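You operate a simulated robot arm through the tools that you are given. There is no shell and no other tool.

The job below is to be done with a simulated robot arm. You get a single attempt, and the scene is never put back.

JOB
Brush the crust off, wind the nut to the yellow mark, lock it.
Fine: the green wire brush clears the orange crust and goes back; the white pointer ends on the yellow mark; after that the yellow thumb screw is run down. Set down upright: green wire brush. What is to be rubbed or washed off counts as gone when no trace of it is left.

The check looks at the end state, three seconds after you hand in, the way a careful person would. Anything else that was tipped, shoved, dropped, spilled or broken makes it a failure.

ROBOT AND FRAMES
A 7-joint arm with a two-finger parallel gripper, fixed in place. Base frame: the origin is at the foot of the arm, x ahead of it, y to its left, z up; the work surface is at about z = 85. Units: cm, degrees, N and s.
With the tool pointing down near the work surface it reaches from about 22 to 74 cm from the base axis. Its first joint turns from -166.0 to 166.0 degrees. Payload 1.57 kg.
The TCP is the grasp point between the finger pads, 3 cm short of the fingertips. In the tool frame z runs along the fingers and y along their closing line. The gripper opens to 11 cm. The fingers are 2.4 cm wide and 1.2 cm thick; the gripper's body (4.8 by 11.2 cm) begins 7.8 cm behind the TCP.
Orientation is that of the tool frame in the base frame, as a unit quaternion [w, x, y, z]. With the fingers straight down and closing along the base's y, the tool's x points along the base's -x, its y along +y and its z along -z.

CONTROLS
- The arm moves only by the tool nudge_tool. Its argument "commands" is a list of rows, each an object of numbers (a shift or turn left out is 0, a gripper value left out holds the last): "hand": the gripper command, from -1 (fully open) to 1 (shut), values between in proportion; "tx", "ty", "tz": the shift along the base's x, y, z in cm; "rx", "ry", "rz": the turn, a rotation vector about the base's x, y, z in degrees. In form: [{"hand": .., "tx": .., "ty": .., "tz": .., "rx": .., "ry": .., "rz": ..}, ...]. A call has 1 to 20 rows; each row is the pose to reach, as a shift and turn from the pose commanded when the call began. A row lasts 0.2 s, in which the tool goes at most 5 cm and 8.6 degrees; a call with a longer step from one row to the next is refused whole, and so is a gripper value outside its range. Where a pose cannot be reached the arm comes as near as it can. A force on the tool above 40 N (or 10 N above the force at the start of the call, whichever is more), or a blocked arm, ends the call early, and 0.2 s more pass. The fingers move at their own pace (about 4.5 cm/s each) and stop on an object; they squeeze with about 23 N. The grip force told is the motor's: it shows also when the fingers shut on nothing. Time passes only in rows, and 0.2 s behind the last, so rows that repeat a pose let the fingers close. It gives the time, the measured TCP pose, the force on the tool (base axes), the opening and the grip force at its end, in the units of the frame above (readings bear some noise), with the torque about the TCP (base axes, N m) and any sound that the robot's microphone picked up, and new pictures: "show" is both (left out), scene, wrist or none.
- Cameras (640 x 400 px; columns grow to the right, rows downward): "scene" is fixed at [41.72, 65.06, 164.05]; the picture's right is [-0.81, 0.59, 0.00], its down [0.53, 0.73, -0.44] and it looks along [-0.26, -0.35, -0.90] (base axes); focal length 312 px, centre (320, 200). "wrist" rides on the gripper at [7, 1.6, -14.1] in the tool frame; the picture's right is [-0.23, 0.97, 0.00], its down [-0.85, -0.20, -0.48] and it looks along [-0.47, -0.11, 0.88] (tool axes); focal length 222 px, centre (320, 200). There is no depth. A picture from a camera that has moved, and an enlarged one, comes with that camera's place and axes in the base frame and with its lens. The place of the scene camera against the robot may be out by one fixed shift of up to 2.5 cm in any direction.
- move_column(by): slides the trunk up (or, below 0, down) by that many cm; the arm rides with it, the base frame stays. It gives what a move gives, with no picture.
- inspect(camera, box): a new picture of the part [left, top, right, bottom] of that camera's present view, enlarged. It takes no simulated time.
- sign_off(): hands the job in; it is judged then, once.

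Nothing tells you positions but the pictures and the camera data. Unless the task says otherwise, let go and move clear before handing in.

The tools are called after "Emit:" by a JSON object that holds its "name" and its "arguments". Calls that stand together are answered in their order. nudge_tool: Moves the arm, as the interface text tells. Its arguments: {"type":"object","properties":{"commands":{"type":"array","items":{"type":"object","properties":{"hand":{"type":"number"},"tx":{"type":"number"},"ty":{"type":"number"},"tz":{"type":"number"},"rx":{"type":"number"},"ry":{"type":"number"},"rz":{"type":"number"}}}},"show":{"type":"string","enum":["both","scene","wrist","none"]}},"required":["commands"]} The other tools are called the same way: move_column (by) slides the trunk up or down; inspect (camera, box) takes an enlarged picture of a part of a camera's view; sign_off () hands the job in.

At the start:

```text
t: 0.0
tool_pos: [20.37, 35.29, 125.51]
orientation: [0.0, 0.001, 1.0, 0.0]
ft_force: [0.5, -0.5, 0.9]
ft_torque: [0.0, 0.01, -0.04]
gripper_width: 11.01
gripper_force: 0.0
trunk travel left (down, up): [-52.5, 6.5]
```

scene: 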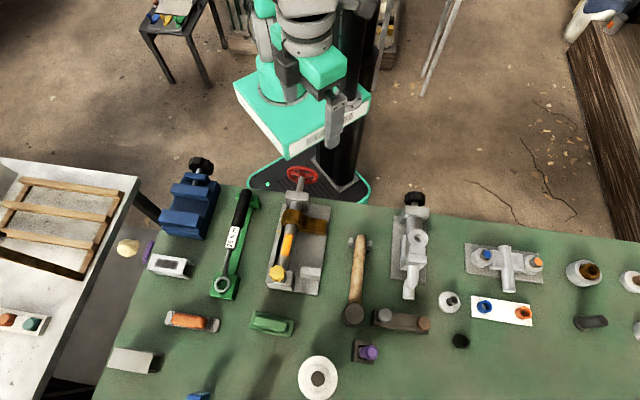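
wrist: 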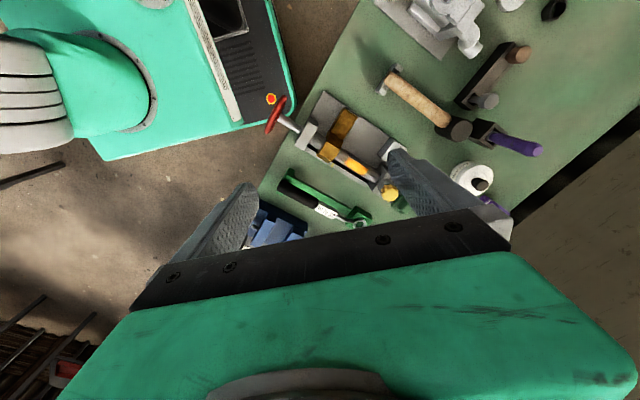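

I see a bench with a lead-screw fixture: a red hand wheel, orange crust, a yellow piece, and a green brush-like object in front. I'll enlarge those parts before moving.

Emit:
{"name": "inspect", "arguments": {"camera": "scene", "box": [240, 150, 350, 310]}}

Emit:
{"name": "inspect", "arguments": {"camera": "scene", "box": [140, 290, 320, 400]}}

Emit:
{"name": "inspect", "arguments": {"camera": "wrist", "box": [240, 80, 420, 220]}}

Emit:
{"name": "inspect", "arguments": {"camera": "scene", "box": [340, 180, 640, 370]}}

```text
2.50 times, centred on (295, 230) of scene
camera zoom: at [41.72, 65.06, 164.05], right [-0.81, 0.59, 0.0], down [0.53, 0.73, -0.44], along [-0.26, -0.35, -0.9], focal length 779 px, centre (382, 125)
```

zoom: 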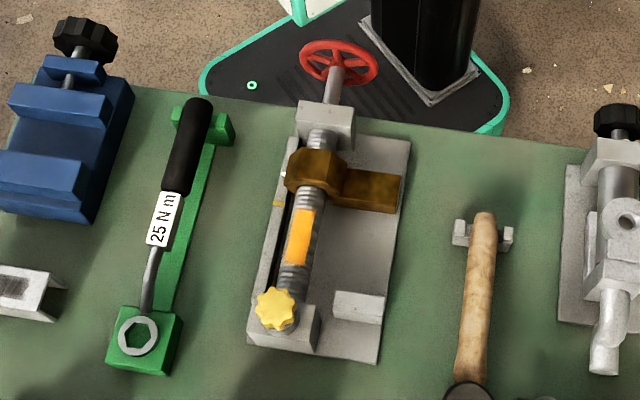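

```text
3.56 times, centred on (230, 345) of scene
camera zoom: at [41.72, 65.06, 164.05], right [-0.81, 0.59, 0.0], down [0.53, 0.73, -0.44], along [-0.26, -0.35, -0.9], focal length 1108 px, centre (640, -316)
```

zoom: 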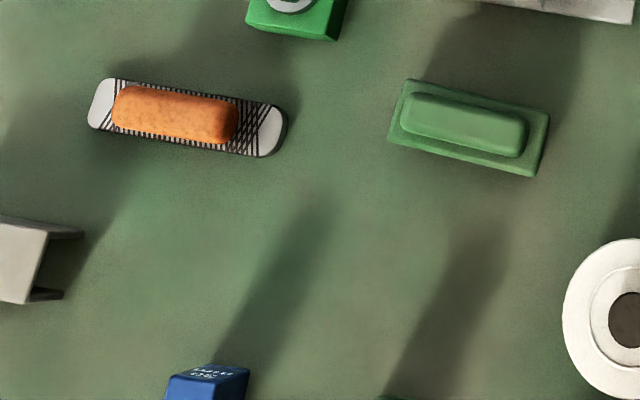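

```text
2.86 times, centred on (330, 150) of wrist
camera zoom: at [13.35, 37.05, 139.55], right [0.23, 0.97, 0.0], down [0.85, -0.2, 0.48], along [0.47, -0.11, -0.88], focal length 635 px, centre (291, 343)
```

zoom: 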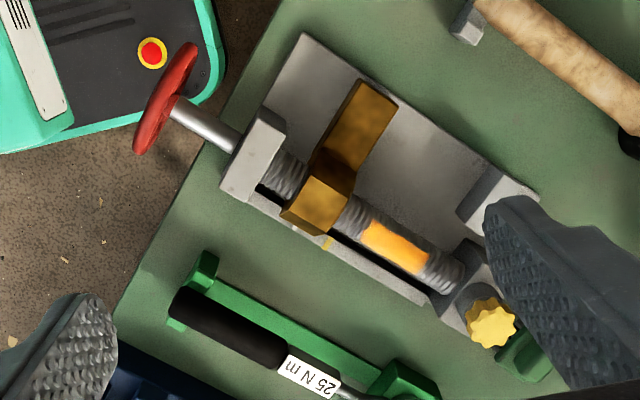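

```text
2.11 times, centred on (490, 275) of scene
camera zoom: at [41.72, 65.06, 164.05], right [-0.81, 0.59, 0.0], down [0.53, 0.73, -0.44], along [-0.26, -0.35, -0.9], focal length 656 px, centre (-38, 42)
```

zoom: 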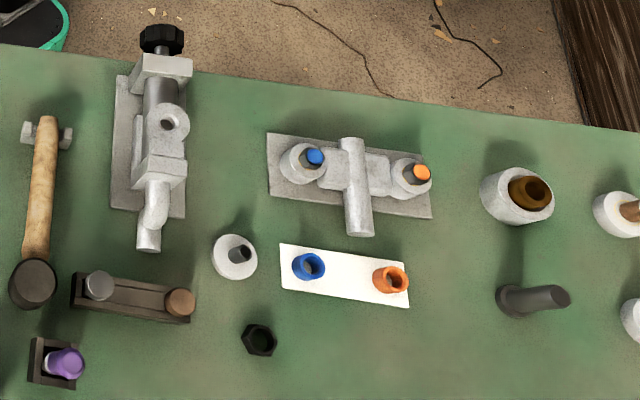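

The fixture runs roughly radially: the wheel is near (19, 27), the knob near (40, 46), and the green brush near (47, 54). I'll look closer at the parts and check the scene camera's shift against the gripper before moving.

Emit:
{"name": "inspect", "arguments": {"camera": "scene", "box": [250, 50, 410, 150]}}

Emit:
{"name": "inspect", "arguments": {"camera": "scene", "box": [260, 160, 340, 210]}}

Emit:
{"name": "inspect", "arguments": {"camera": "scene", "box": [255, 200, 335, 250]}}

Emit:
{"name": "inspect", "arguments": {"camera": "scene", "box": [255, 245, 335, 295]}}

Emit:
{"name": "inspect", "arguments": {"camera": "scene", "box": [232, 298, 312, 348]}}

```text
4.00 times, centred on (330, 100) of scene
camera zoom: at [41.72, 65.06, 164.05], right [-0.81, 0.59, 0.0], down [0.53, 0.73, -0.44], along [-0.26, -0.35, -0.9], focal length 1246 px, centre (280, 600)
```

zoom: 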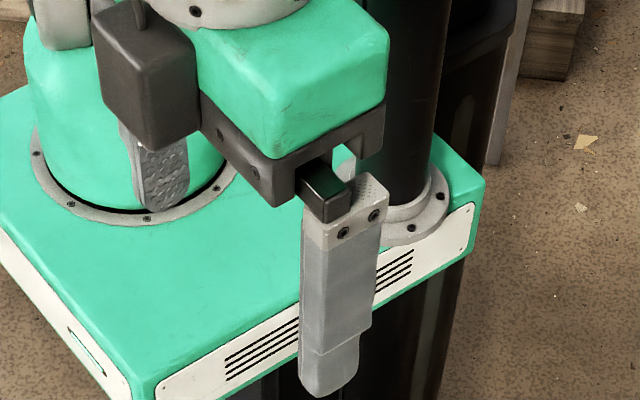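

```text
8.00 times, centred on (300, 185) of scene
camera zoom: at [41.72, 65.06, 164.05], right [-0.81, 0.59, 0.0], down [0.53, 0.73, -0.44], along [-0.26, -0.35, -0.9], focal length 2493 px, centre (480, 320)
```

zoom: 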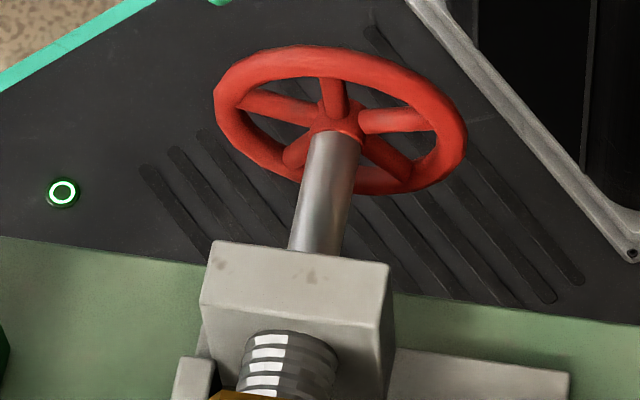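

```text
8.00 times, centred on (295, 225) of scene
camera zoom: at [41.72, 65.06, 164.05], right [-0.81, 0.59, 0.0], down [0.53, 0.73, -0.44], along [-0.26, -0.35, -0.9], focal length 2493 px, centre (520, 0)
```

zoom: 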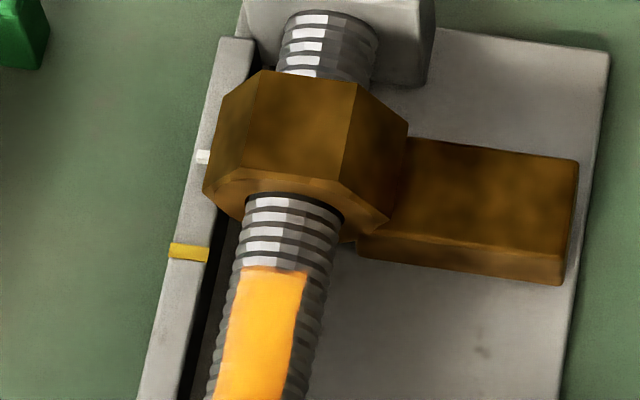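

```text
8.00 times, centred on (295, 270) of scene
camera zoom: at [41.72, 65.06, 164.05], right [-0.81, 0.59, 0.0], down [0.53, 0.73, -0.44], along [-0.26, -0.35, -0.9], focal length 2493 px, centre (520, -360)
```

zoom: 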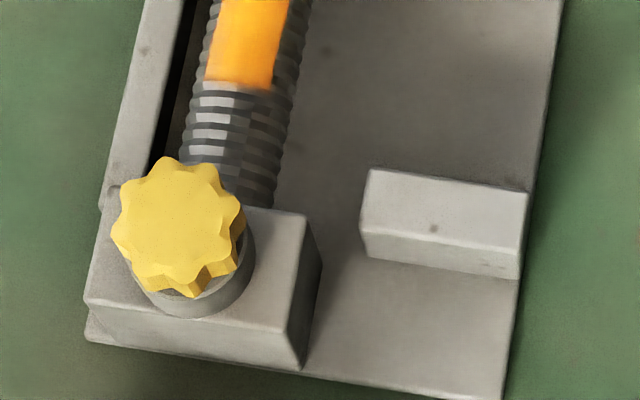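

```text
8.00 times, centred on (272, 323) of scene
camera zoom: at [41.72, 65.06, 164.05], right [-0.81, 0.59, 0.0], down [0.53, 0.73, -0.44], along [-0.26, -0.35, -0.9], focal length 2493 px, centre (704, -784)
```

zoom: 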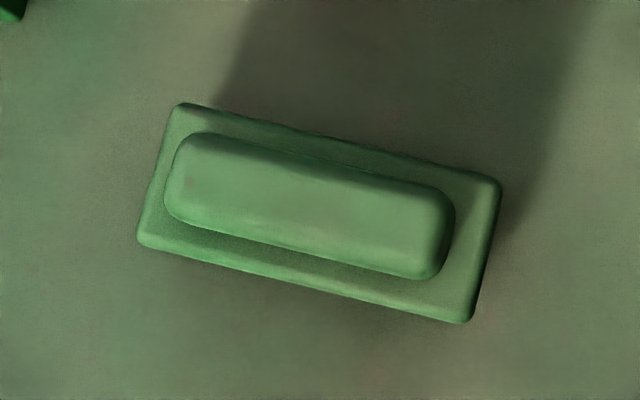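

The scene camera looks shifted by roughly (-2, 0, +0.7) cm. I'll move the wrist camera over the fixture for a better, calibrated view.

Emit:
{"name": "nudge_tool", "arguments": {"commands": [{"tx": 4, "ty": 0, "tz": -2}, {"tx": 8, "ty": 0, "tz": -4}, {"tx": 12, "ty": 0, "tz": -6}, {"tx": 16, "ty": 0, "tz": -8}, {"tx": 17, "ty": 0, "tz": -9}, {"tx": 17, "ty": 0, "tz": -9}], "show": "wrist"}}

```text
t: 1.4
tool_pos: [37.25, 35.17, 116.43]
orientation: [0.001, 0.0, 1.0, 0.0]
ft_force: [-0.2, 0.9, -0.2]
ft_torque: [-0.02, -0.02, 0.02]
gripper_width: 11.01
gripper_force: 0.2
trunk travel left (down, up): [-52.5, 6.5]
camera wrist: at [30.25, 36.94, 130.61], right [0.23, 0.97, 0.0], down [0.85, -0.2, 0.48], along [0.47, -0.11, -0.88], focal length 222 px, centre (320, 200)
```

wrist: 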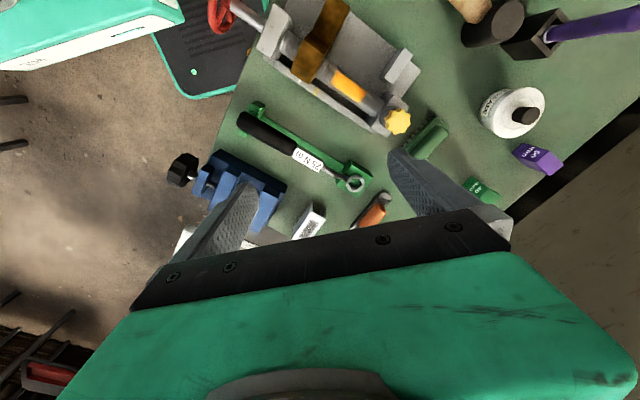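

The fixture is now at the top of the wrist view. I'll enlarge it to measure.

Emit:
{"name": "inspect", "arguments": {"camera": "wrist", "box": [200, 0, 440, 150]}}

Emit:
{"name": "inspect", "arguments": {"camera": "wrist", "box": [350, 70, 478, 150]}}

```text
2.67 times, centred on (320, 75) of wrist
camera zoom: at [30.25, 36.94, 130.61], right [0.23, 0.97, 0.0], down [0.85, -0.2, 0.48], along [0.47, -0.11, -0.88], focal length 592 px, centre (320, 533)
```

zoom: 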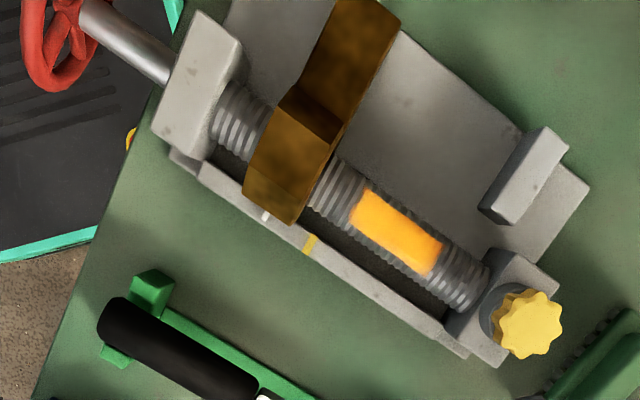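

```text
5.00 times, centred on (414, 110) of wrist
camera zoom: at [30.25, 36.94, 130.61], right [0.23, 0.97, 0.0], down [0.85, -0.2, 0.48], along [0.47, -0.11, -0.88], focal length 1111 px, centre (-150, 650)
```

zoom: 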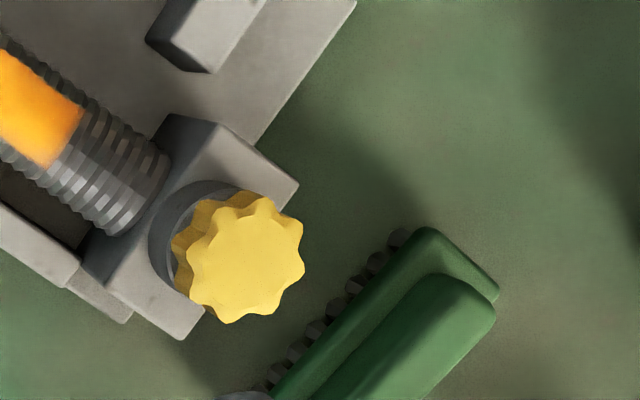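

The knob top is at about (38.5, 47.2, 95) and the crust at about (32.2, 41.1, 91.4). The wheel hub is near (17.6, 26.2, 89), with the screw axis at about 45°. I'll swing the tool over the brush at (45, 54) with the jaws across its handle.

Emit:
{"name": "nudge_tool", "arguments": {"commands": [{"tx": 1, "ty": 2.4, "tz": -1, "rz": -7}, {"tx": 2.2, "ty": 4.8, "tz": -2, "rz": -14}, {"tx": 3.3, "ty": 7.2, "tz": -3, "rz": -21}, {"tx": 4.4, "ty": 9.6, "tz": -4, "rz": -28}, {"tx": 5.5, "ty": 12, "tz": -5, "rz": -35}, {"tx": 6.6, "ty": 14.4, "tz": -6, "rz": -42}, {"tx": 7.6, "ty": 16.7, "tz": -7, "rz": -48.5}, {"tx": 7.6, "ty": 16.7, "tz": -7, "rz": -48.5}], "show": "both"}}

```text
t: 3.2
tool_pos: [44.96, 52.14, 109.41]
orientation: [0.0, 0.411, 0.912, 0.0]
ft_force: [0.5, -0.2, -1.7]
ft_torque: [-0.02, 0.0, 0.0]
gripper_width: 11.0
gripper_force: 0.1
trunk travel left (down, up): [-52.5, 6.5]
camera wrist: at [41.5, 58.48, 123.49], right [0.88, 0.47, 0.0], down [0.42, -0.77, 0.48], along [0.23, -0.42, -0.88], focal length 222 px, centre (320, 200)
```

scene: 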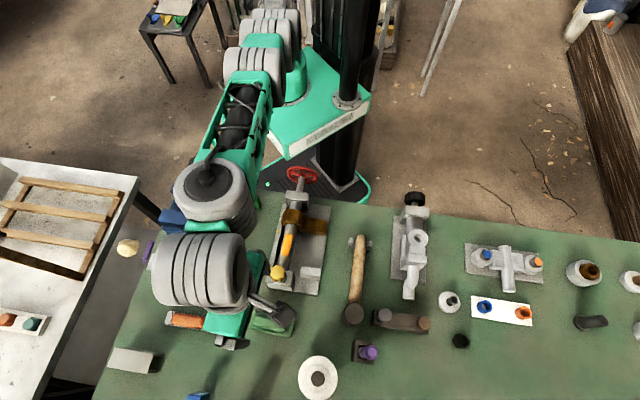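
wrist: 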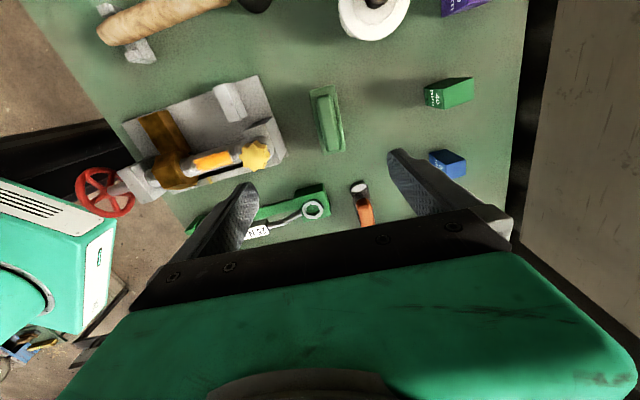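

The brush shows between the fingers and the whole fixture is in view to the left. I'll enlarge both.

Emit:
{"name": "inspect", "arguments": {"camera": "wrist", "box": [280, 70, 376, 170]}}

Emit:
{"name": "inspect", "arguments": {"camera": "wrist", "box": [70, 70, 300, 220]}}

```text
4.00 times, centred on (328, 120) of wrist
camera zoom: at [41.5, 58.48, 123.49], right [0.88, 0.47, 0.0], down [0.42, -0.77, 0.48], along [0.23, -0.42, -0.88], focal length 888 px, centre (288, 520)
```

zoom: 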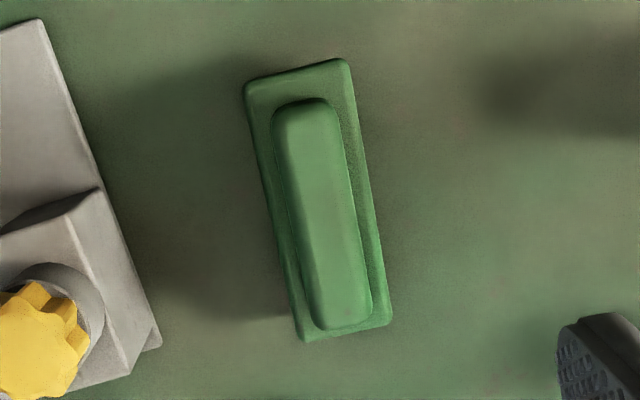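

```text
2.67 times, centred on (185, 145) of wrist
camera zoom: at [41.5, 58.48, 123.49], right [0.88, 0.47, 0.0], down [0.42, -0.77, 0.48], along [0.23, -0.42, -0.88], focal length 592 px, centre (680, 347)
```

zoom: 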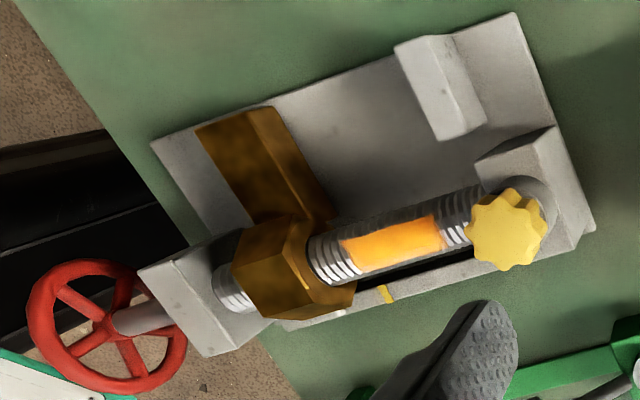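

The brush is a 9.7 × 3.95 cm plate centred at about (45.5, 53.95), with its top at z ≈ 87.6 and a raised handle, and the tool yaw already lines up with it. I'll come down over it in two stages.

Emit:
{"name": "nudge_tool", "arguments": {"commands": [{"hand": -0.1, "tx": 0.3, "ty": 1, "tz": -4}, {"hand": -0.1, "tx": 0.53, "ty": 1.96, "tz": -8}, {"hand": -0.1, "tx": 0.53, "ty": 1.96, "tz": -12}, {"hand": -0.1, "tx": 0.53, "ty": 1.96, "tz": -15}, {"hand": -0.1, "tx": 0.53, "ty": 1.96, "tz": -15}, {"hand": -0.1, "tx": 0.53, "ty": 1.96, "tz": -15}], "show": "both"}}

```text
t: 4.6
tool_pos: [45.4, 54.05, 94.42]
orientation: [-0.001, 0.411, 0.912, 0.0]
ft_force: [-0.2, 1.7, 0.4]
ft_torque: [0.0, -0.02, 0.01]
gripper_width: 6.03
gripper_force: 0.0
trunk travel left (down, up): [-52.5, 6.5]
camera wrist: at [41.98, 60.43, 108.49], right [0.88, 0.47, 0.0], down [0.42, -0.77, 0.48], along [0.23, -0.42, -0.88], focal length 222 px, centre (320, 200)
```

scene: 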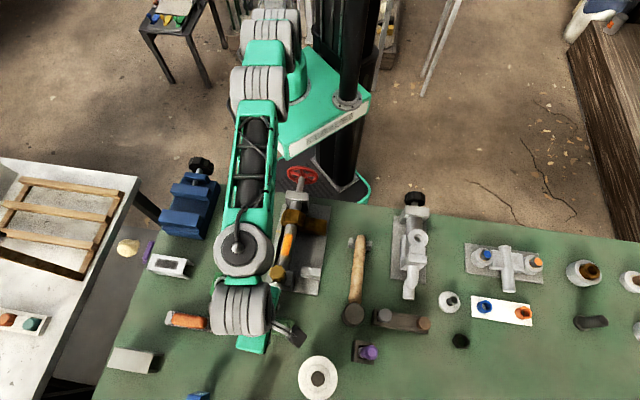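
wrist: 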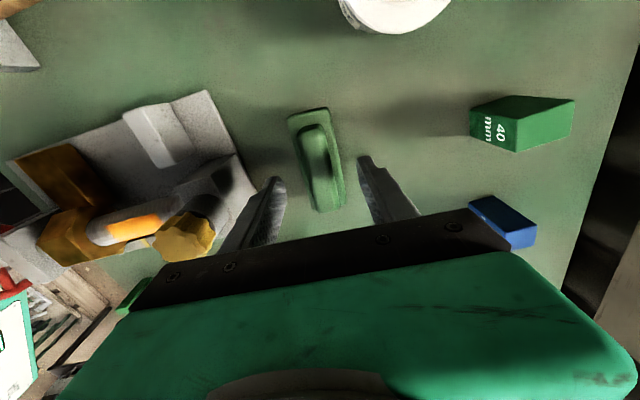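

The fingers straddle the brush. I'll take a close zoom to refine height and centring.

Emit:
{"name": "inspect", "arguments": {"camera": "wrist", "box": [250, 90, 410, 230]}}

```text
2.86 times, centred on (330, 160) of wrist
camera zoom: at [41.98, 60.43, 108.49], right [0.88, 0.47, 0.0], down [0.42, -0.77, 0.48], along [0.23, -0.42, -0.88], focal length 635 px, centre (291, 314)
```

zoom: 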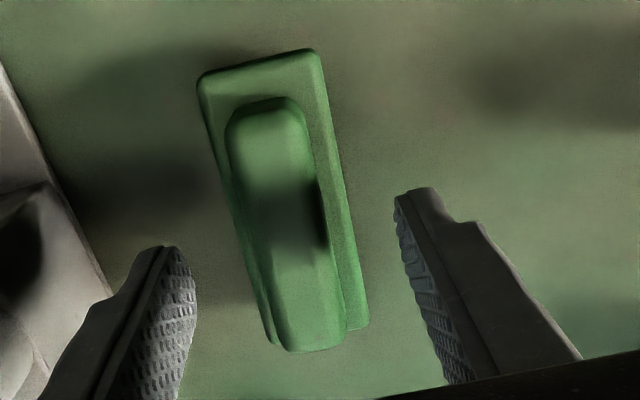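

The handle is about 2.9 cm tall (z 87.6 to 90.5) and centred between the fingers. I'll lower until the tips sit just above the plate, then close.

Emit:
{"name": "nudge_tool", "arguments": {"commands": [{"hand": -0.1, "tz": -1.5}, {"hand": -0.1, "tz": -3}, {"hand": -0.1, "tz": -3.4}, {"hand": 0.2, "tz": -3.4}, {"hand": 1, "tz": -3.4}, {"hand": 1, "tz": -3.4}, {"hand": 1, "tz": -3.4}, {"hand": 1, "tz": -3.4}, {"hand": 1, "tz": -3.4}], "show": "wrist"}}

```text
t: 6.6
tool_pos: [45.53, 53.97, 90.97]
orientation: [0.0, 0.41, 0.912, 0.0]
ft_force: [0.0, 0.3, 0.0]
ft_torque: [-0.01, 0.02, 0.0]
gripper_width: 3.93
gripper_force: 23.1
trunk travel left (down, up): [-52.5, 6.5]
camera wrist: at [42.07, 60.35, 105.1], right [0.88, 0.47, 0.0], down [0.42, -0.77, 0.48], along [0.23, -0.42, -0.88], focal length 222 px, centre (320, 200)
```

wrist: 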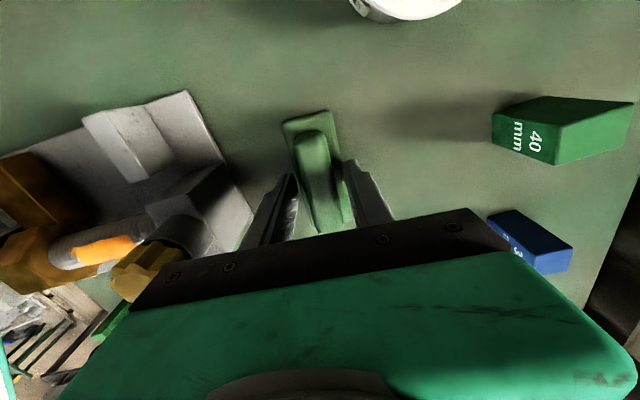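

The grip stopped at 3.93 cm, which is the plate's width rather than the handle's. I'll look closely before lifting.

Emit:
{"name": "inspect", "arguments": {"camera": "wrist", "box": [230, 90, 410, 250]}}

Emit:
{"name": "inspect", "arguments": {"camera": "scene", "box": [210, 280, 330, 370]}}

```text
2.50 times, centred on (320, 170) of wrist
camera zoom: at [42.07, 60.35, 105.1], right [0.88, 0.47, 0.0], down [0.42, -0.77, 0.48], along [0.23, -0.42, -0.88], focal length 555 px, centre (320, 275)
```

zoom: 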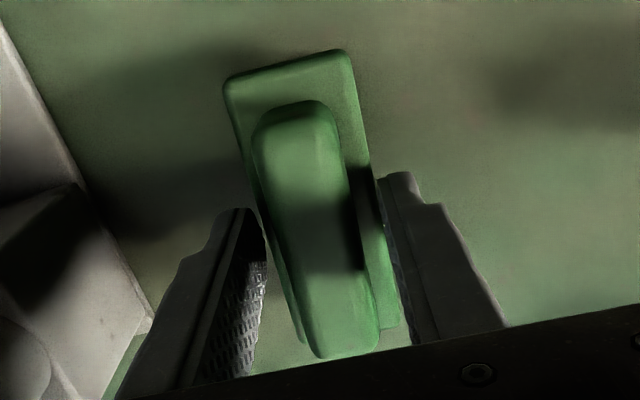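

```text
4.44 times, centred on (270, 325) of scene
camera zoom: at [41.72, 65.06, 164.05], right [-0.81, 0.59, 0.0], down [0.53, 0.73, -0.44], along [-0.26, -0.35, -0.9], focal length 1385 px, centre (542, -356)
```

zoom: 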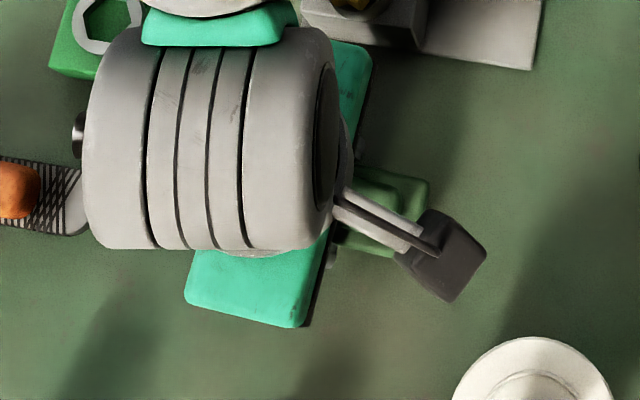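

The fingertips hold only the plate's upper edge. I'll open slightly, drop 0.9 cm for a fuller hold on the plate's sides, and close again.

Emit:
{"name": "nudge_tool", "arguments": {"commands": [{"hand": 0.0}, {"hand": 0.0}, {"hand": 0.0, "tz": -0.5}, {"hand": 0.0, "tz": -0.9}, {"hand": 0.0, "tz": -0.9}, {"hand": 1, "tz": -0.9}, {"hand": 1, "tz": -0.9}, {"hand": 1, "tz": -0.9}, {"hand": 1, "tz": -0.9}, {"hand": 1, "tz": -0.9}], "show": "wrist"}}

```text
t: 8.8
tool_pos: [45.63, 54.0, 90.17]
orientation: [0.001, 0.411, 0.912, 0.001]
ft_force: [-0.3, 0.1, 0.6]
ft_torque: [0.01, 0.02, -0.03]
gripper_width: 3.94
gripper_force: 22.9
trunk travel left (down, up): [-52.5, 6.5]
camera wrist: at [42.12, 60.42, 104.22], right [0.88, 0.47, 0.0], down [0.42, -0.77, 0.48], along [0.23, -0.42, -0.88], focal length 222 px, centre (320, 200)
```

wrist: 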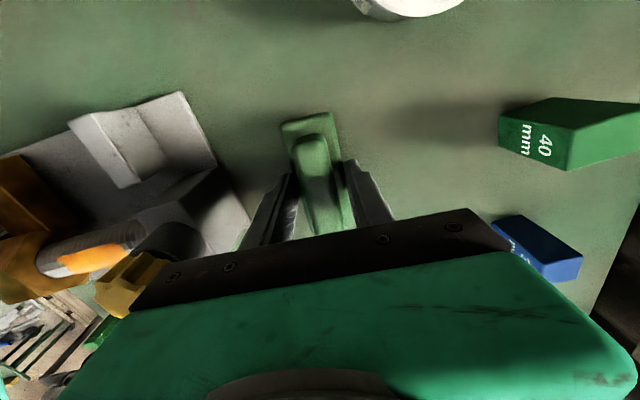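

The hold is firm, with the bristle bottoms about 5.2 cm below the TCP. I'll lift the brush and carry it over the crust at (32.3, 41.1), then square it to the screw.

Emit:
{"name": "nudge_tool", "arguments": {"commands": [{"hand": 1, "tz": 2}, {"hand": 1, "tz": 5}, {"hand": 1, "tz": 9}, {"hand": 1, "tz": 13}, {"hand": 1, "tz": 15}, {"hand": 1, "tz": 15}], "show": "both"}}

```text
t: 10.2
tool_pos: [45.39, 53.87, 105.02]
orientation: [0.0, 0.411, 0.912, -0.001]
ft_force: [0.4, -0.9, -0.9]
ft_torque: [0.02, 0.0, 0.02]
gripper_width: 0.0
gripper_force: 21.6
trunk travel left (down, up): [-52.5, 6.5]
camera wrist: at [41.92, 60.21, 119.14], right [0.88, 0.47, 0.0], down [0.42, -0.77, 0.48], along [0.23, -0.42, -0.88], focal length 222 px, centre (320, 200)
```

scene: 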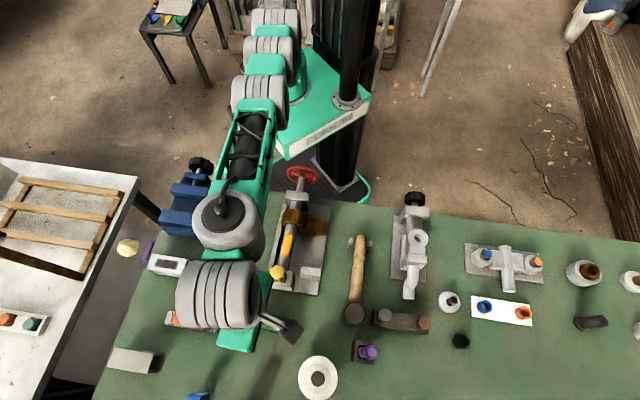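
wrist: 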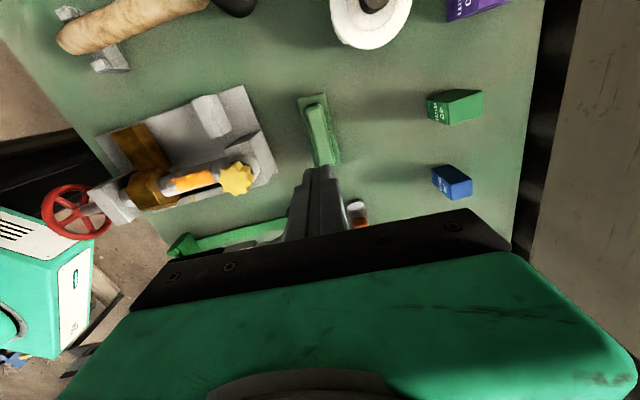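

The brush slipped out of the fingers and is still standing upright on the bench. I'll check where it sits now and its cross-section.

Emit:
{"name": "inspect", "arguments": {"camera": "wrist", "box": [270, 80, 370, 180]}}

Emit:
{"name": "inspect", "arguments": {"camera": "scene", "box": [220, 290, 330, 360]}}

```text
4.00 times, centred on (320, 130) of wrist
camera zoom: at [41.92, 60.21, 119.14], right [0.88, 0.47, 0.0], down [0.42, -0.77, 0.48], along [0.23, -0.42, -0.88], focal length 888 px, centre (320, 480)
```

zoom: 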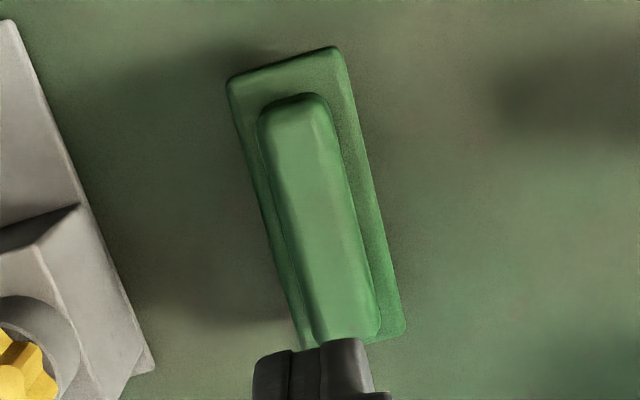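

```text
5.71 times, centred on (275, 325) of scene
camera zoom: at [41.72, 65.06, 164.05], right [-0.81, 0.59, 0.0], down [0.53, 0.73, -0.44], along [-0.26, -0.35, -0.9], focal length 1780 px, centre (577, -514)
```

zoom: 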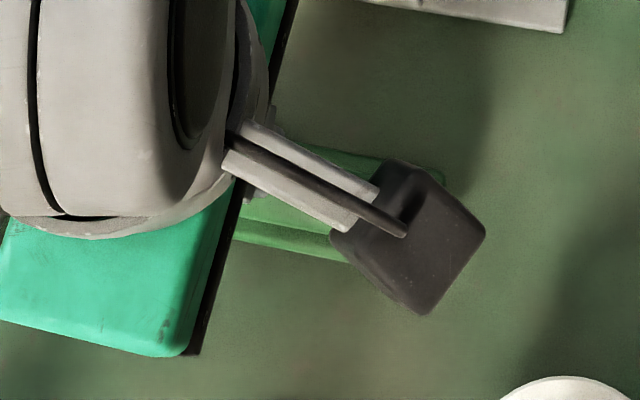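

The brush is about 0.5 cm along from where it was, centred near (45.15, 54.35) and about 2° turned. I'll grip lower this time, with the tips about 1 cm off the bench so the pads cover the plate's full thickness, and lift slowly.

Emit:
{"name": "nudge_tool", "arguments": {"commands": [{"hand": -0.1, "tx": -0.35, "ty": 0.4, "rz": 1.9}, {"hand": -0.1, "tx": -0.35, "ty": 0.4, "tz": -1, "rz": 1.9}, {"hand": -0.1, "tx": -0.35, "ty": 0.4, "tz": -4, "rz": 1.9}, {"hand": -0.1, "tx": -0.35, "ty": 0.4, "tz": -8, "rz": 1.9}, {"hand": -0.1, "tx": -0.35, "ty": 0.4, "tz": -11, "rz": 1.9}, {"hand": -0.1, "tx": -0.35, "ty": 0.4, "tz": -13, "rz": 1.9}, {"hand": -0.1, "tx": -0.35, "ty": 0.4, "tz": -13, "rz": 1.9}], "show": "wrist"}}

Emit:
{"name": "inspect", "arguments": {"camera": "wrist", "box": [230, 80, 410, 250]}}

```text
t: 11.8
tool_pos: [45.14, 54.47, 92.12]
orientation: [0.001, 0.395, 0.919, 0.0]
ft_force: [0.3, 0.1, 0.0]
ft_torque: [-0.01, 0.03, 0.01]
gripper_width: 6.05
gripper_force: 0.0
out of reach, approached as far as the arm can: row 1
trunk travel left (down, up): [-52.5, 6.5]
camera wrist: at [41.5, 60.72, 106.33], right [0.86, 0.5, 0.0], down [0.44, -0.76, 0.48], along [0.24, -0.41, -0.88], focal length 222 px, centre (320, 200)
```

wrist: 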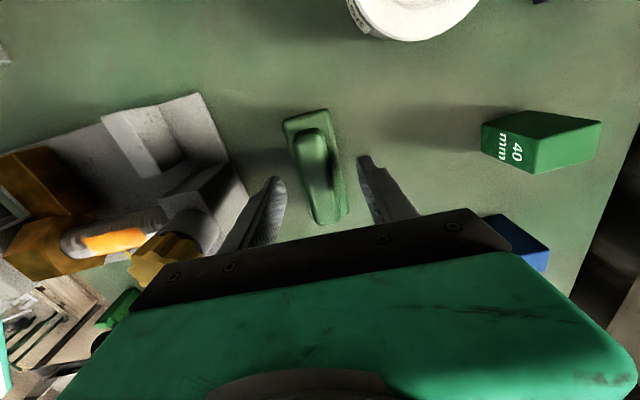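

```text
2.35 times, centred on (320, 165) of wrist
camera zoom: at [41.5, 60.72, 106.33], right [0.86, 0.5, 0.0], down [0.44, -0.76, 0.48], along [0.24, -0.41, -0.88], focal length 523 px, centre (320, 282)
```

zoom: 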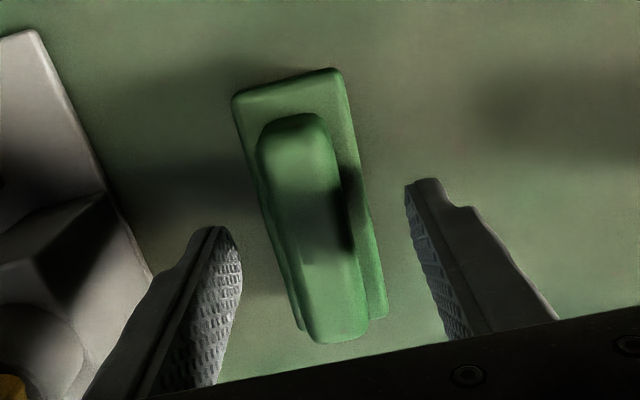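

The brush is centred between the fingers. I'll go down to tips at about 86, close, and lift just 1.5 cm to test the hold.

Emit:
{"name": "nudge_tool", "arguments": {"commands": [{"hand": -0.1, "tz": -1.5}, {"hand": -0.1, "tz": -3}, {"hand": -0.1, "tz": -3.3}, {"hand": -0.1, "tz": -3.3}, {"hand": 1, "tz": -3.3}, {"hand": 1, "tz": -3.3}, {"hand": 1, "tz": -3.3}, {"hand": 1, "tz": -3.3}, {"hand": 1, "tz": -3.3}, {"hand": 1, "tz": -3.3}], "show": "wrist"}}

Emit:
{"name": "inspect", "arguments": {"camera": "wrist", "box": [230, 80, 410, 250]}}

```text
t: 14.0
tool_pos: [45.14, 54.43, 88.77]
orientation: [0.0, 0.395, 0.919, 0.0]
ft_force: [0.0, 0.0, 0.6]
ft_torque: [0.02, -0.01, 0.03]
gripper_width: 3.98
gripper_force: 22.4
trunk travel left (down, up): [-52.5, 6.5]
camera wrist: at [41.53, 60.71, 102.89], right [0.86, 0.5, 0.0], down [0.44, -0.76, 0.48], along [0.24, -0.41, -0.88], focal length 222 px, centre (320, 200)
```

wrist: 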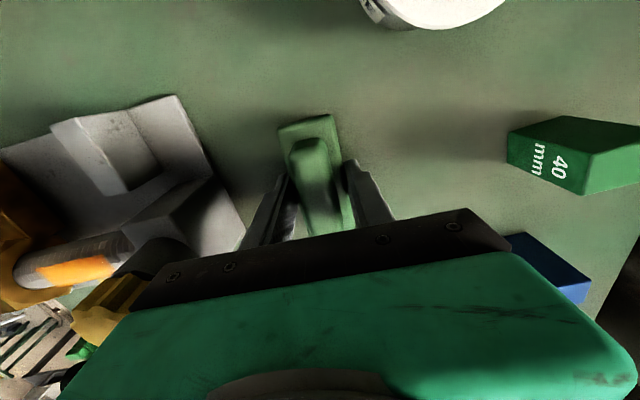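

```text
2.35 times, centred on (320, 165) of wrist
camera zoom: at [41.53, 60.71, 102.89], right [0.86, 0.5, 0.0], down [0.44, -0.76, 0.48], along [0.24, -0.41, -0.88], focal length 523 px, centre (320, 282)
```

zoom: 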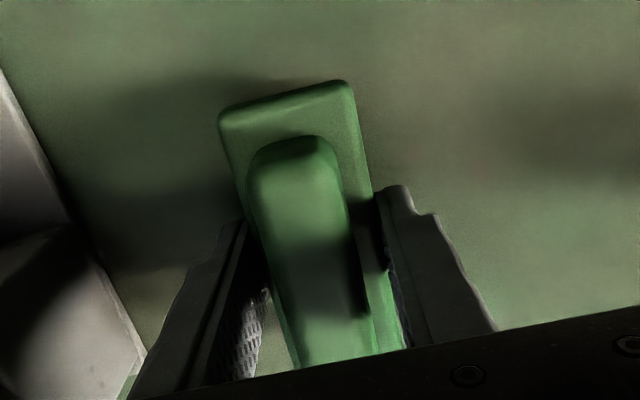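

The grip sits at 3.98 cm on the plate. I'll lift gently by 1.5 cm to test.

Emit:
{"name": "nudge_tool", "arguments": {"commands": [{"hand": 1, "tz": 0.2}, {"hand": 1, "tz": 0.5}, {"hand": 1, "tz": 0.8}, {"hand": 1, "tz": 1.1}, {"hand": 1, "tz": 1.4}, {"hand": 1, "tz": 1.5}, {"hand": 1, "tz": 1.5}], "show": "wrist"}}

Emit:
{"name": "inspect", "arguments": {"camera": "wrist", "box": [230, 80, 410, 250]}}

```text
t: 15.6
tool_pos: [45.14, 54.26, 90.27]
orientation: [-0.001, 0.396, 0.918, 0.0]
ft_force: [-0.2, -0.2, -1.2]
ft_torque: [0.01, 0.03, -0.02]
gripper_width: 3.96
gripper_force: 22.9
trunk travel left (down, up): [-52.5, 6.5]
camera wrist: at [41.54, 60.66, 104.36], right [0.86, 0.5, 0.0], down [0.44, -0.76, 0.48], along [0.24, -0.41, -0.88], focal length 222 px, centre (320, 200)
```

wrist: 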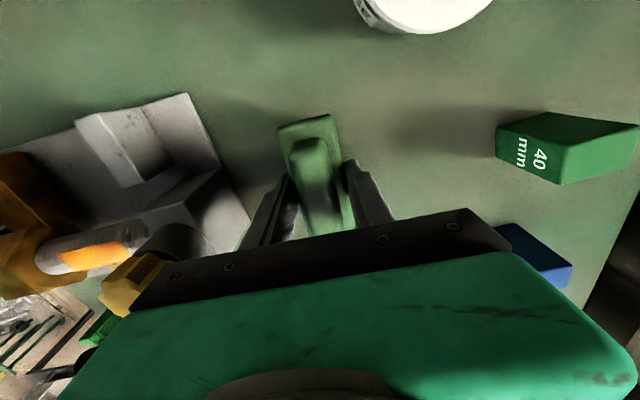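

```text
2.35 times, centred on (320, 165) of wrist
camera zoom: at [41.54, 60.66, 104.36], right [0.86, 0.5, 0.0], down [0.44, -0.76, 0.48], along [0.24, -0.41, -0.88], focal length 523 px, centre (320, 282)
```

zoom: 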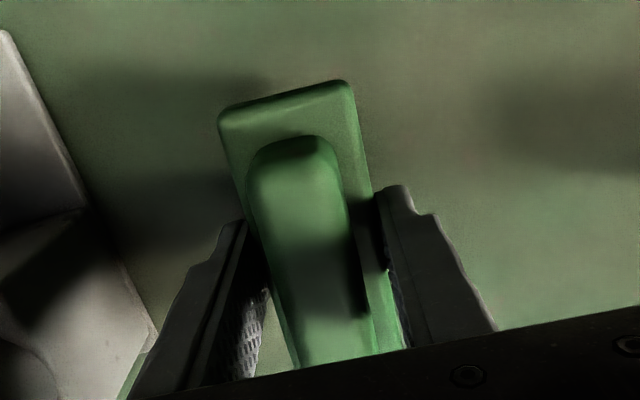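

The brush now lifts with the gripper, with its bristle bottoms 3.9 cm below the TCP. I'll raise it over the knob and carry it along the screw to above the crust at (32.3, 41.1).

Emit:
{"name": "nudge_tool", "arguments": {"commands": [{"hand": 1, "tz": 2}, {"hand": 1, "tz": 4.5}, {"hand": 1, "tz": 7.5}, {"hand": 1, "tz": 10}, {"hand": 1, "tz": 11}, {"hand": 1, "tx": -1.5, "ty": -1.5, "tz": 11.5, "rz": 0.4}, {"hand": 1, "tx": -4, "ty": -4, "tz": 11.5, "rz": 0.8}, {"hand": 1, "tx": -6.5, "ty": -6.6, "tz": 11.5, "rz": 1.2}, {"hand": 1, "tx": -9, "ty": -9.2, "tz": 11.5, "rz": 1.6}, {"hand": 1, "tx": -11.5, "ty": -11.8, "tz": 11.5, "rz": 1.6}, {"hand": 1, "tx": -12.88, "ty": -13.25, "tz": 11.5, "rz": 1.6}, {"hand": 1, "tx": -12.88, "ty": -13.25, "tz": 11.5, "rz": 1.6}], "show": "both"}}

```text
t: 18.2
tool_pos: [32.09, 41.0, 101.81]
orientation: [0.0, 0.383, 0.924, 0.0]
ft_force: [0.1, 0.5, -1.1]
ft_torque: [-0.03, 0.01, -0.02]
gripper_width: 3.94
gripper_force: 23.0
trunk travel left (down, up): [-52.5, 6.5]
camera wrist: at [28.36, 47.22, 116.01], right [0.85, 0.53, 0.0], down [0.46, -0.75, 0.48], along [0.25, -0.41, -0.88], focal length 222 px, centre (320, 200)
```

scene: 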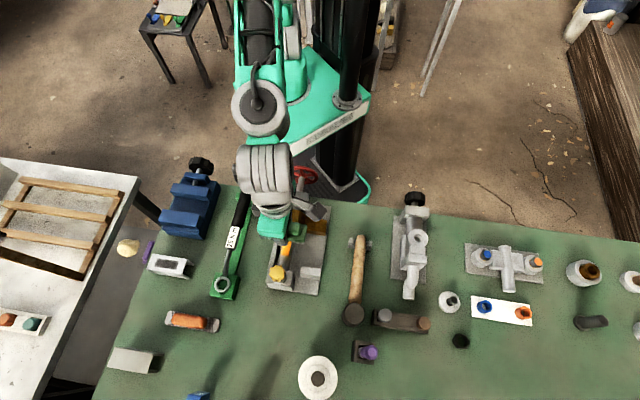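
wrist: 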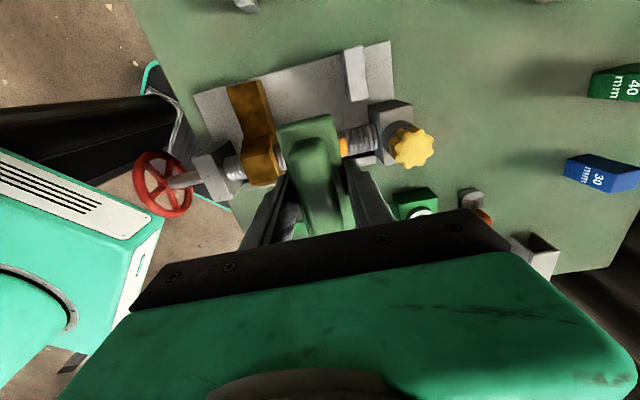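

The brush is above the screw with only a bit of orange showing beyond it. I'll look closely here to get nut and block clearances.

Emit:
{"name": "inspect", "arguments": {"camera": "wrist", "box": [120, 30, 440, 230]}}

Emit:
{"name": "inspect", "arguments": {"camera": "scene", "box": [240, 160, 350, 300]}}

```text
2.00 times, centred on (280, 130) of wrist
camera zoom: at [28.36, 47.22, 116.01], right [0.85, 0.53, 0.0], down [0.46, -0.75, 0.48], along [0.25, -0.41, -0.88], focal length 444 px, centre (400, 340)
```

zoom: 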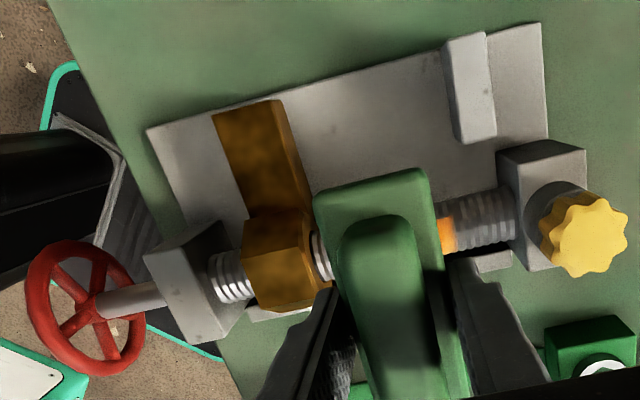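

```text
2.86 times, centred on (295, 230) of scene
camera zoom: at [41.72, 65.06, 164.05], right [-0.81, 0.59, 0.0], down [0.53, 0.73, -0.44], along [-0.26, -0.35, -0.9], focal length 890 px, centre (391, 114)
```

zoom: 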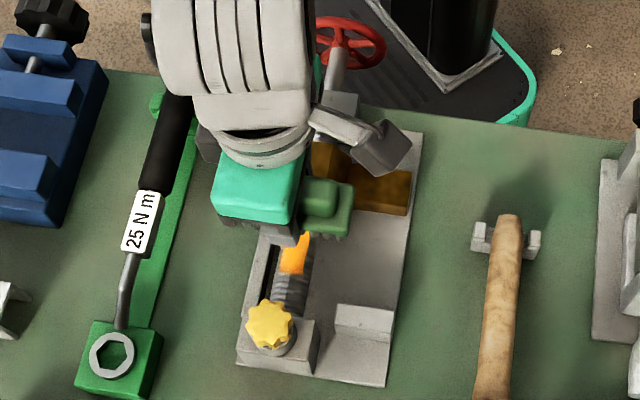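

The nut's face is at about 4.8 cm on the near side and the end block about 6.6 cm on the far side, so a stroke of -1.2 to +2.2 cm clears both. I'll lower gently onto the crust.

Emit:
{"name": "nudge_tool", "arguments": {"commands": [{"hand": 1, "tx": 0.35, "ty": 0.35, "tz": -2}, {"hand": 1, "tx": 0.35, "ty": 0.35, "tz": -4}, {"hand": 1, "tx": 0.35, "ty": 0.35, "tz": -5.5}, {"hand": 1, "tx": 0.35, "ty": 0.35, "tz": -6.0}, {"hand": 1, "tx": 0.35, "ty": 0.35, "tz": -6.3}, {"hand": 1, "tx": 0.35, "ty": 0.35, "tz": -6.5}, {"hand": 1, "tx": 0.35, "ty": 0.35, "tz": -6.7}, {"hand": 1, "tx": 0.35, "ty": 0.35, "tz": -6.8}], "show": "wrist"}}

```text
t: 20.0
tool_pos: [32.6, 41.55, 95.01]
orientation: [0.0, 0.383, 0.924, 0.0]
ft_force: [0.2, -0.4, -2.4]
ft_torque: [-0.01, 0.0, -0.01]
gripper_width: 3.95
gripper_force: 23.1
trunk travel left (down, up): [-52.5, 6.5]
camera wrist: at [28.81, 47.68, 109.12], right [0.85, 0.53, 0.0], down [0.46, -0.75, 0.48], along [0.25, -0.41, -0.88], focal length 222 px, centre (320, 200)
```

wrist: 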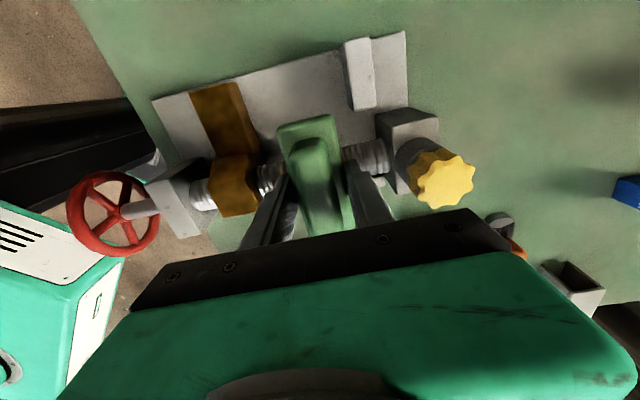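

There's no contact yet (force still just the brush's weight). I'll keep lowering in small steps.

Emit:
{"name": "nudge_tool", "arguments": {"commands": [{"hand": 1, "tz": -0.15}, {"hand": 1, "tz": -0.3}, {"hand": 1, "tz": -0.3}], "show": "none"}}

```text
t: 20.8
tool_pos: [32.64, 41.56, 94.84]
orientation: [0.001, 0.382, 0.924, 0.0]
ft_force: [-0.4, -1.2, 6.4]
ft_torque: [-0.13, 0.08, -0.02]
gripper_width: 3.96
gripper_force: 23.5
trunk travel left (down, up): [-52.5, 6.5]
```

Contact at about 7 N. I'll brush back and forth along the screw with light pressure.

Emit:
{"name": "nudge_tool", "arguments": {"commands": [{"hand": 1, "tx": -0.5, "ty": -0.5}, {"hand": 1, "tx": -1.0, "ty": -1.0}, {"hand": 1, "tx": -1.2, "ty": -1.2}, {"hand": 1, "tx": -0.6, "ty": -0.6}, {"hand": 1, "tx": 0, "ty": 0}, {"hand": 1, "tx": 0.6, "ty": 0.6}, {"hand": 1, "tx": 1.2, "ty": 1.2}, {"hand": 1, "tx": 0.6, "ty": 0.6}, {"hand": 1, "tx": 0, "ty": 0}, {"hand": 1, "tx": -0.6, "ty": -0.6}, {"hand": 1, "tx": -1.2, "ty": -1.2}, {"hand": 1, "tx": -0.6, "ty": -0.6}, {"hand": 1, "tx": 0, "ty": 0}], "show": "both"}}

```text
t: 23.6
tool_pos: [32.5, 41.56, 94.66]
orientation: [0.0, 0.381, 0.924, 0.0]
ft_force: [-6.9, -5.5, 19.7]
ft_torque: [-0.22, 0.2, -0.02]
gripper_width: 3.96
gripper_force: 23.1
trunk travel left (down, up): [-52.5, 6.5]
camera wrist: at [28.66, 47.62, 108.89], right [0.85, 0.53, 0.0], down [0.46, -0.75, 0.48], along [0.25, -0.41, -0.88], focal length 222 px, centre (320, 200)
```

scene: 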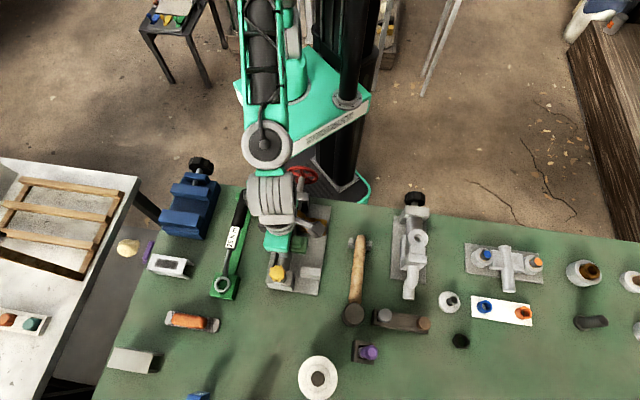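
wrist: 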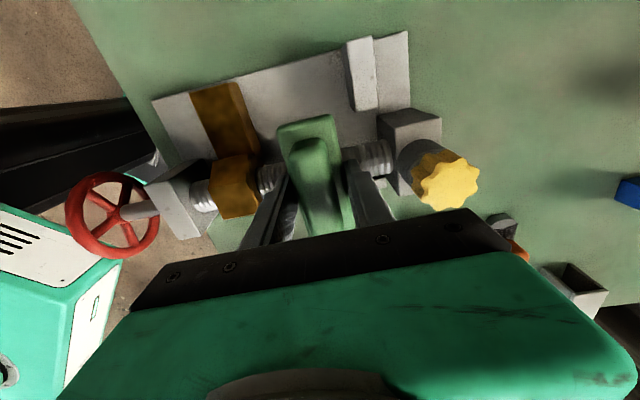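

Good pressing force (about 20 N). I'll make another set of strokes, then raise the brush and inspect the crust.

Emit:
{"name": "nudge_tool", "arguments": {"commands": [{"hand": 1, "tx": 0.6, "ty": 0.6}, {"hand": 1, "tx": 1.3, "ty": 1.3}, {"hand": 1, "tx": 0.6, "ty": 0.6}, {"hand": 1, "tx": 0, "ty": 0}, {"hand": 1, "tx": -0.6, "ty": -0.6}, {"hand": 1, "tx": -1.2, "ty": -1.2}, {"hand": 1, "tx": -0.6, "ty": -0.6}, {"hand": 1, "tx": 0, "ty": 0}, {"hand": 1, "tx": 0.6, "ty": 0.6}, {"hand": 1, "tx": 1.3, "ty": 1.3}, {"hand": 1, "tx": 0.6, "ty": 0.6}, {"hand": 1, "tx": 0, "ty": 0}, {"hand": 1, "tx": -0.6, "ty": -0.6}, {"hand": 1, "tx": -1.2, "ty": -1.2}, {"hand": 1, "tx": -0.6, "ty": -0.6}, {"hand": 1, "tx": 0, "ty": 0}, {"hand": 1, "tz": 2}, {"hand": 1, "tz": 5}, {"hand": 1, "tz": 7}], "show": "wrist"}}

Emit:
{"name": "nudge_tool", "arguments": {"commands": [{"hand": 1, "tx": 3, "ty": 3}, {"hand": 1, "tx": 5, "ty": 5}, {"hand": 1, "tx": 6, "ty": 6}, {"hand": 1, "tx": 6, "ty": 6}], "show": "both"}}

```text
t: 27.6
tool_pos: [32.78, 41.59, 101.63]
orientation: [0.0, 0.382, 0.924, 0.0]
ft_force: [0.5, 0.4, -2.4]
ft_torque: [0.0, -0.03, 0.03]
gripper_width: 3.96
gripper_force: 22.8
trunk travel left (down, up): [-52.5, 6.5]
camera wrist: at [28.77, 47.73, 115.8], right [0.85, 0.53, 0.0], down [0.46, -0.75, 0.48], along [0.25, -0.41, -0.88], focal length 222 px, centre (320, 200)
```

wrist: 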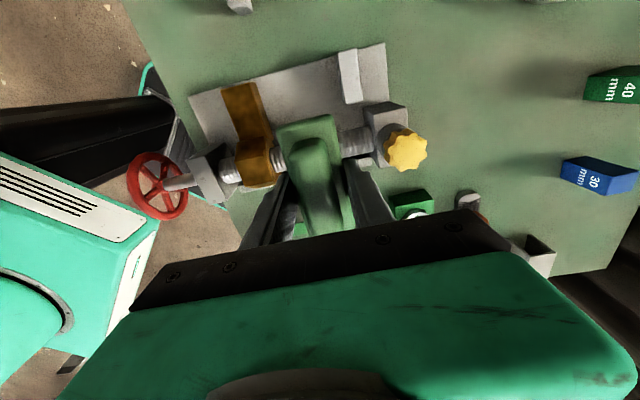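

```text
t: 28.6
tool_pos: [38.73, 47.51, 101.72]
orientation: [0.0, 0.382, 0.924, 0.0]
ft_force: [0.0, 0.3, -1.6]
ft_torque: [-0.02, 0.04, -0.03]
gripper_width: 3.96
gripper_force: 23.1
trunk travel left (down, up): [-52.5, 6.5]
camera wrist: at [34.93, 53.69, 115.84], right [0.85, 0.53, 0.0], down [0.46, -0.75, 0.48], along [0.25, -0.41, -0.88], focal length 222 px, centre (320, 200)
```

scene: 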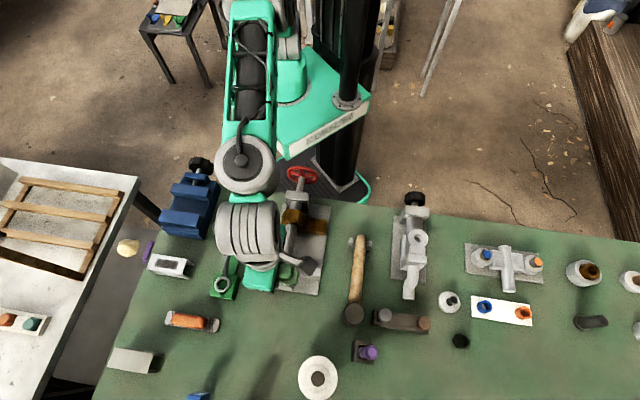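
wrist: 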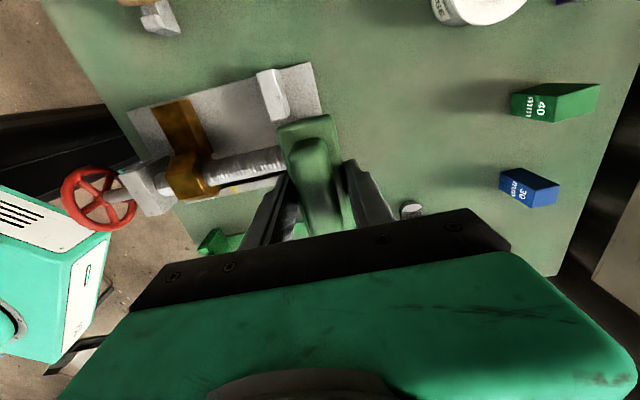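

The crust appears to be gone. I'll check the screw closely in both cameras before putting the brush back.

Emit:
{"name": "inspect", "arguments": {"camera": "wrist", "box": [150, 110, 310, 220]}}

Emit:
{"name": "inspect", "arguments": {"camera": "scene", "box": [265, 195, 325, 270]}}

```text
3.64 times, centred on (230, 165) of wrist
camera zoom: at [34.93, 53.69, 115.84], right [0.85, 0.53, 0.0], down [0.46, -0.75, 0.48], along [0.25, -0.41, -0.88], focal length 808 px, centre (647, 327)
```

zoom: 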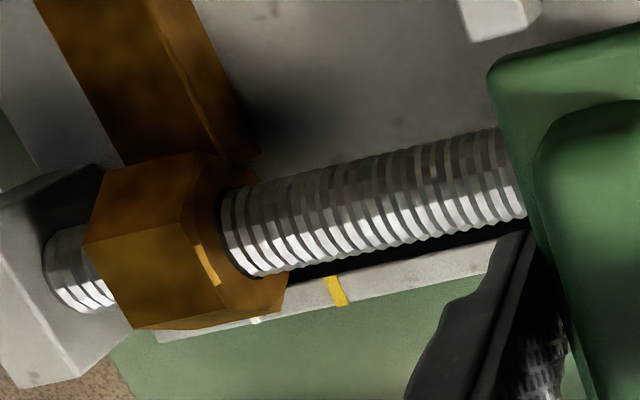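

```text
5.33 times, centred on (295, 232) of scene
camera zoom: at [41.72, 65.06, 164.05], right [-0.81, 0.59, 0.0], down [0.53, 0.73, -0.44], along [-0.26, -0.35, -0.9], focal length 1662 px, centre (453, 27)
```

zoom: 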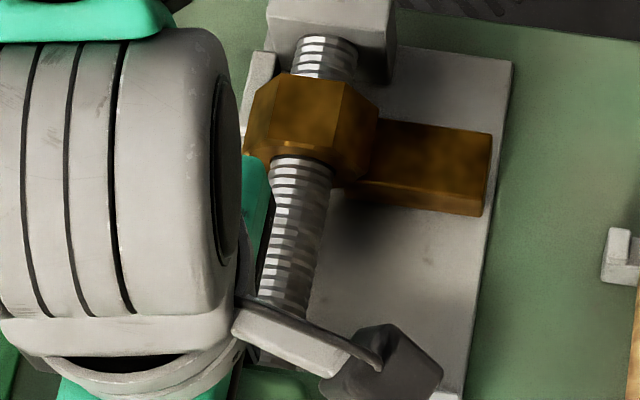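

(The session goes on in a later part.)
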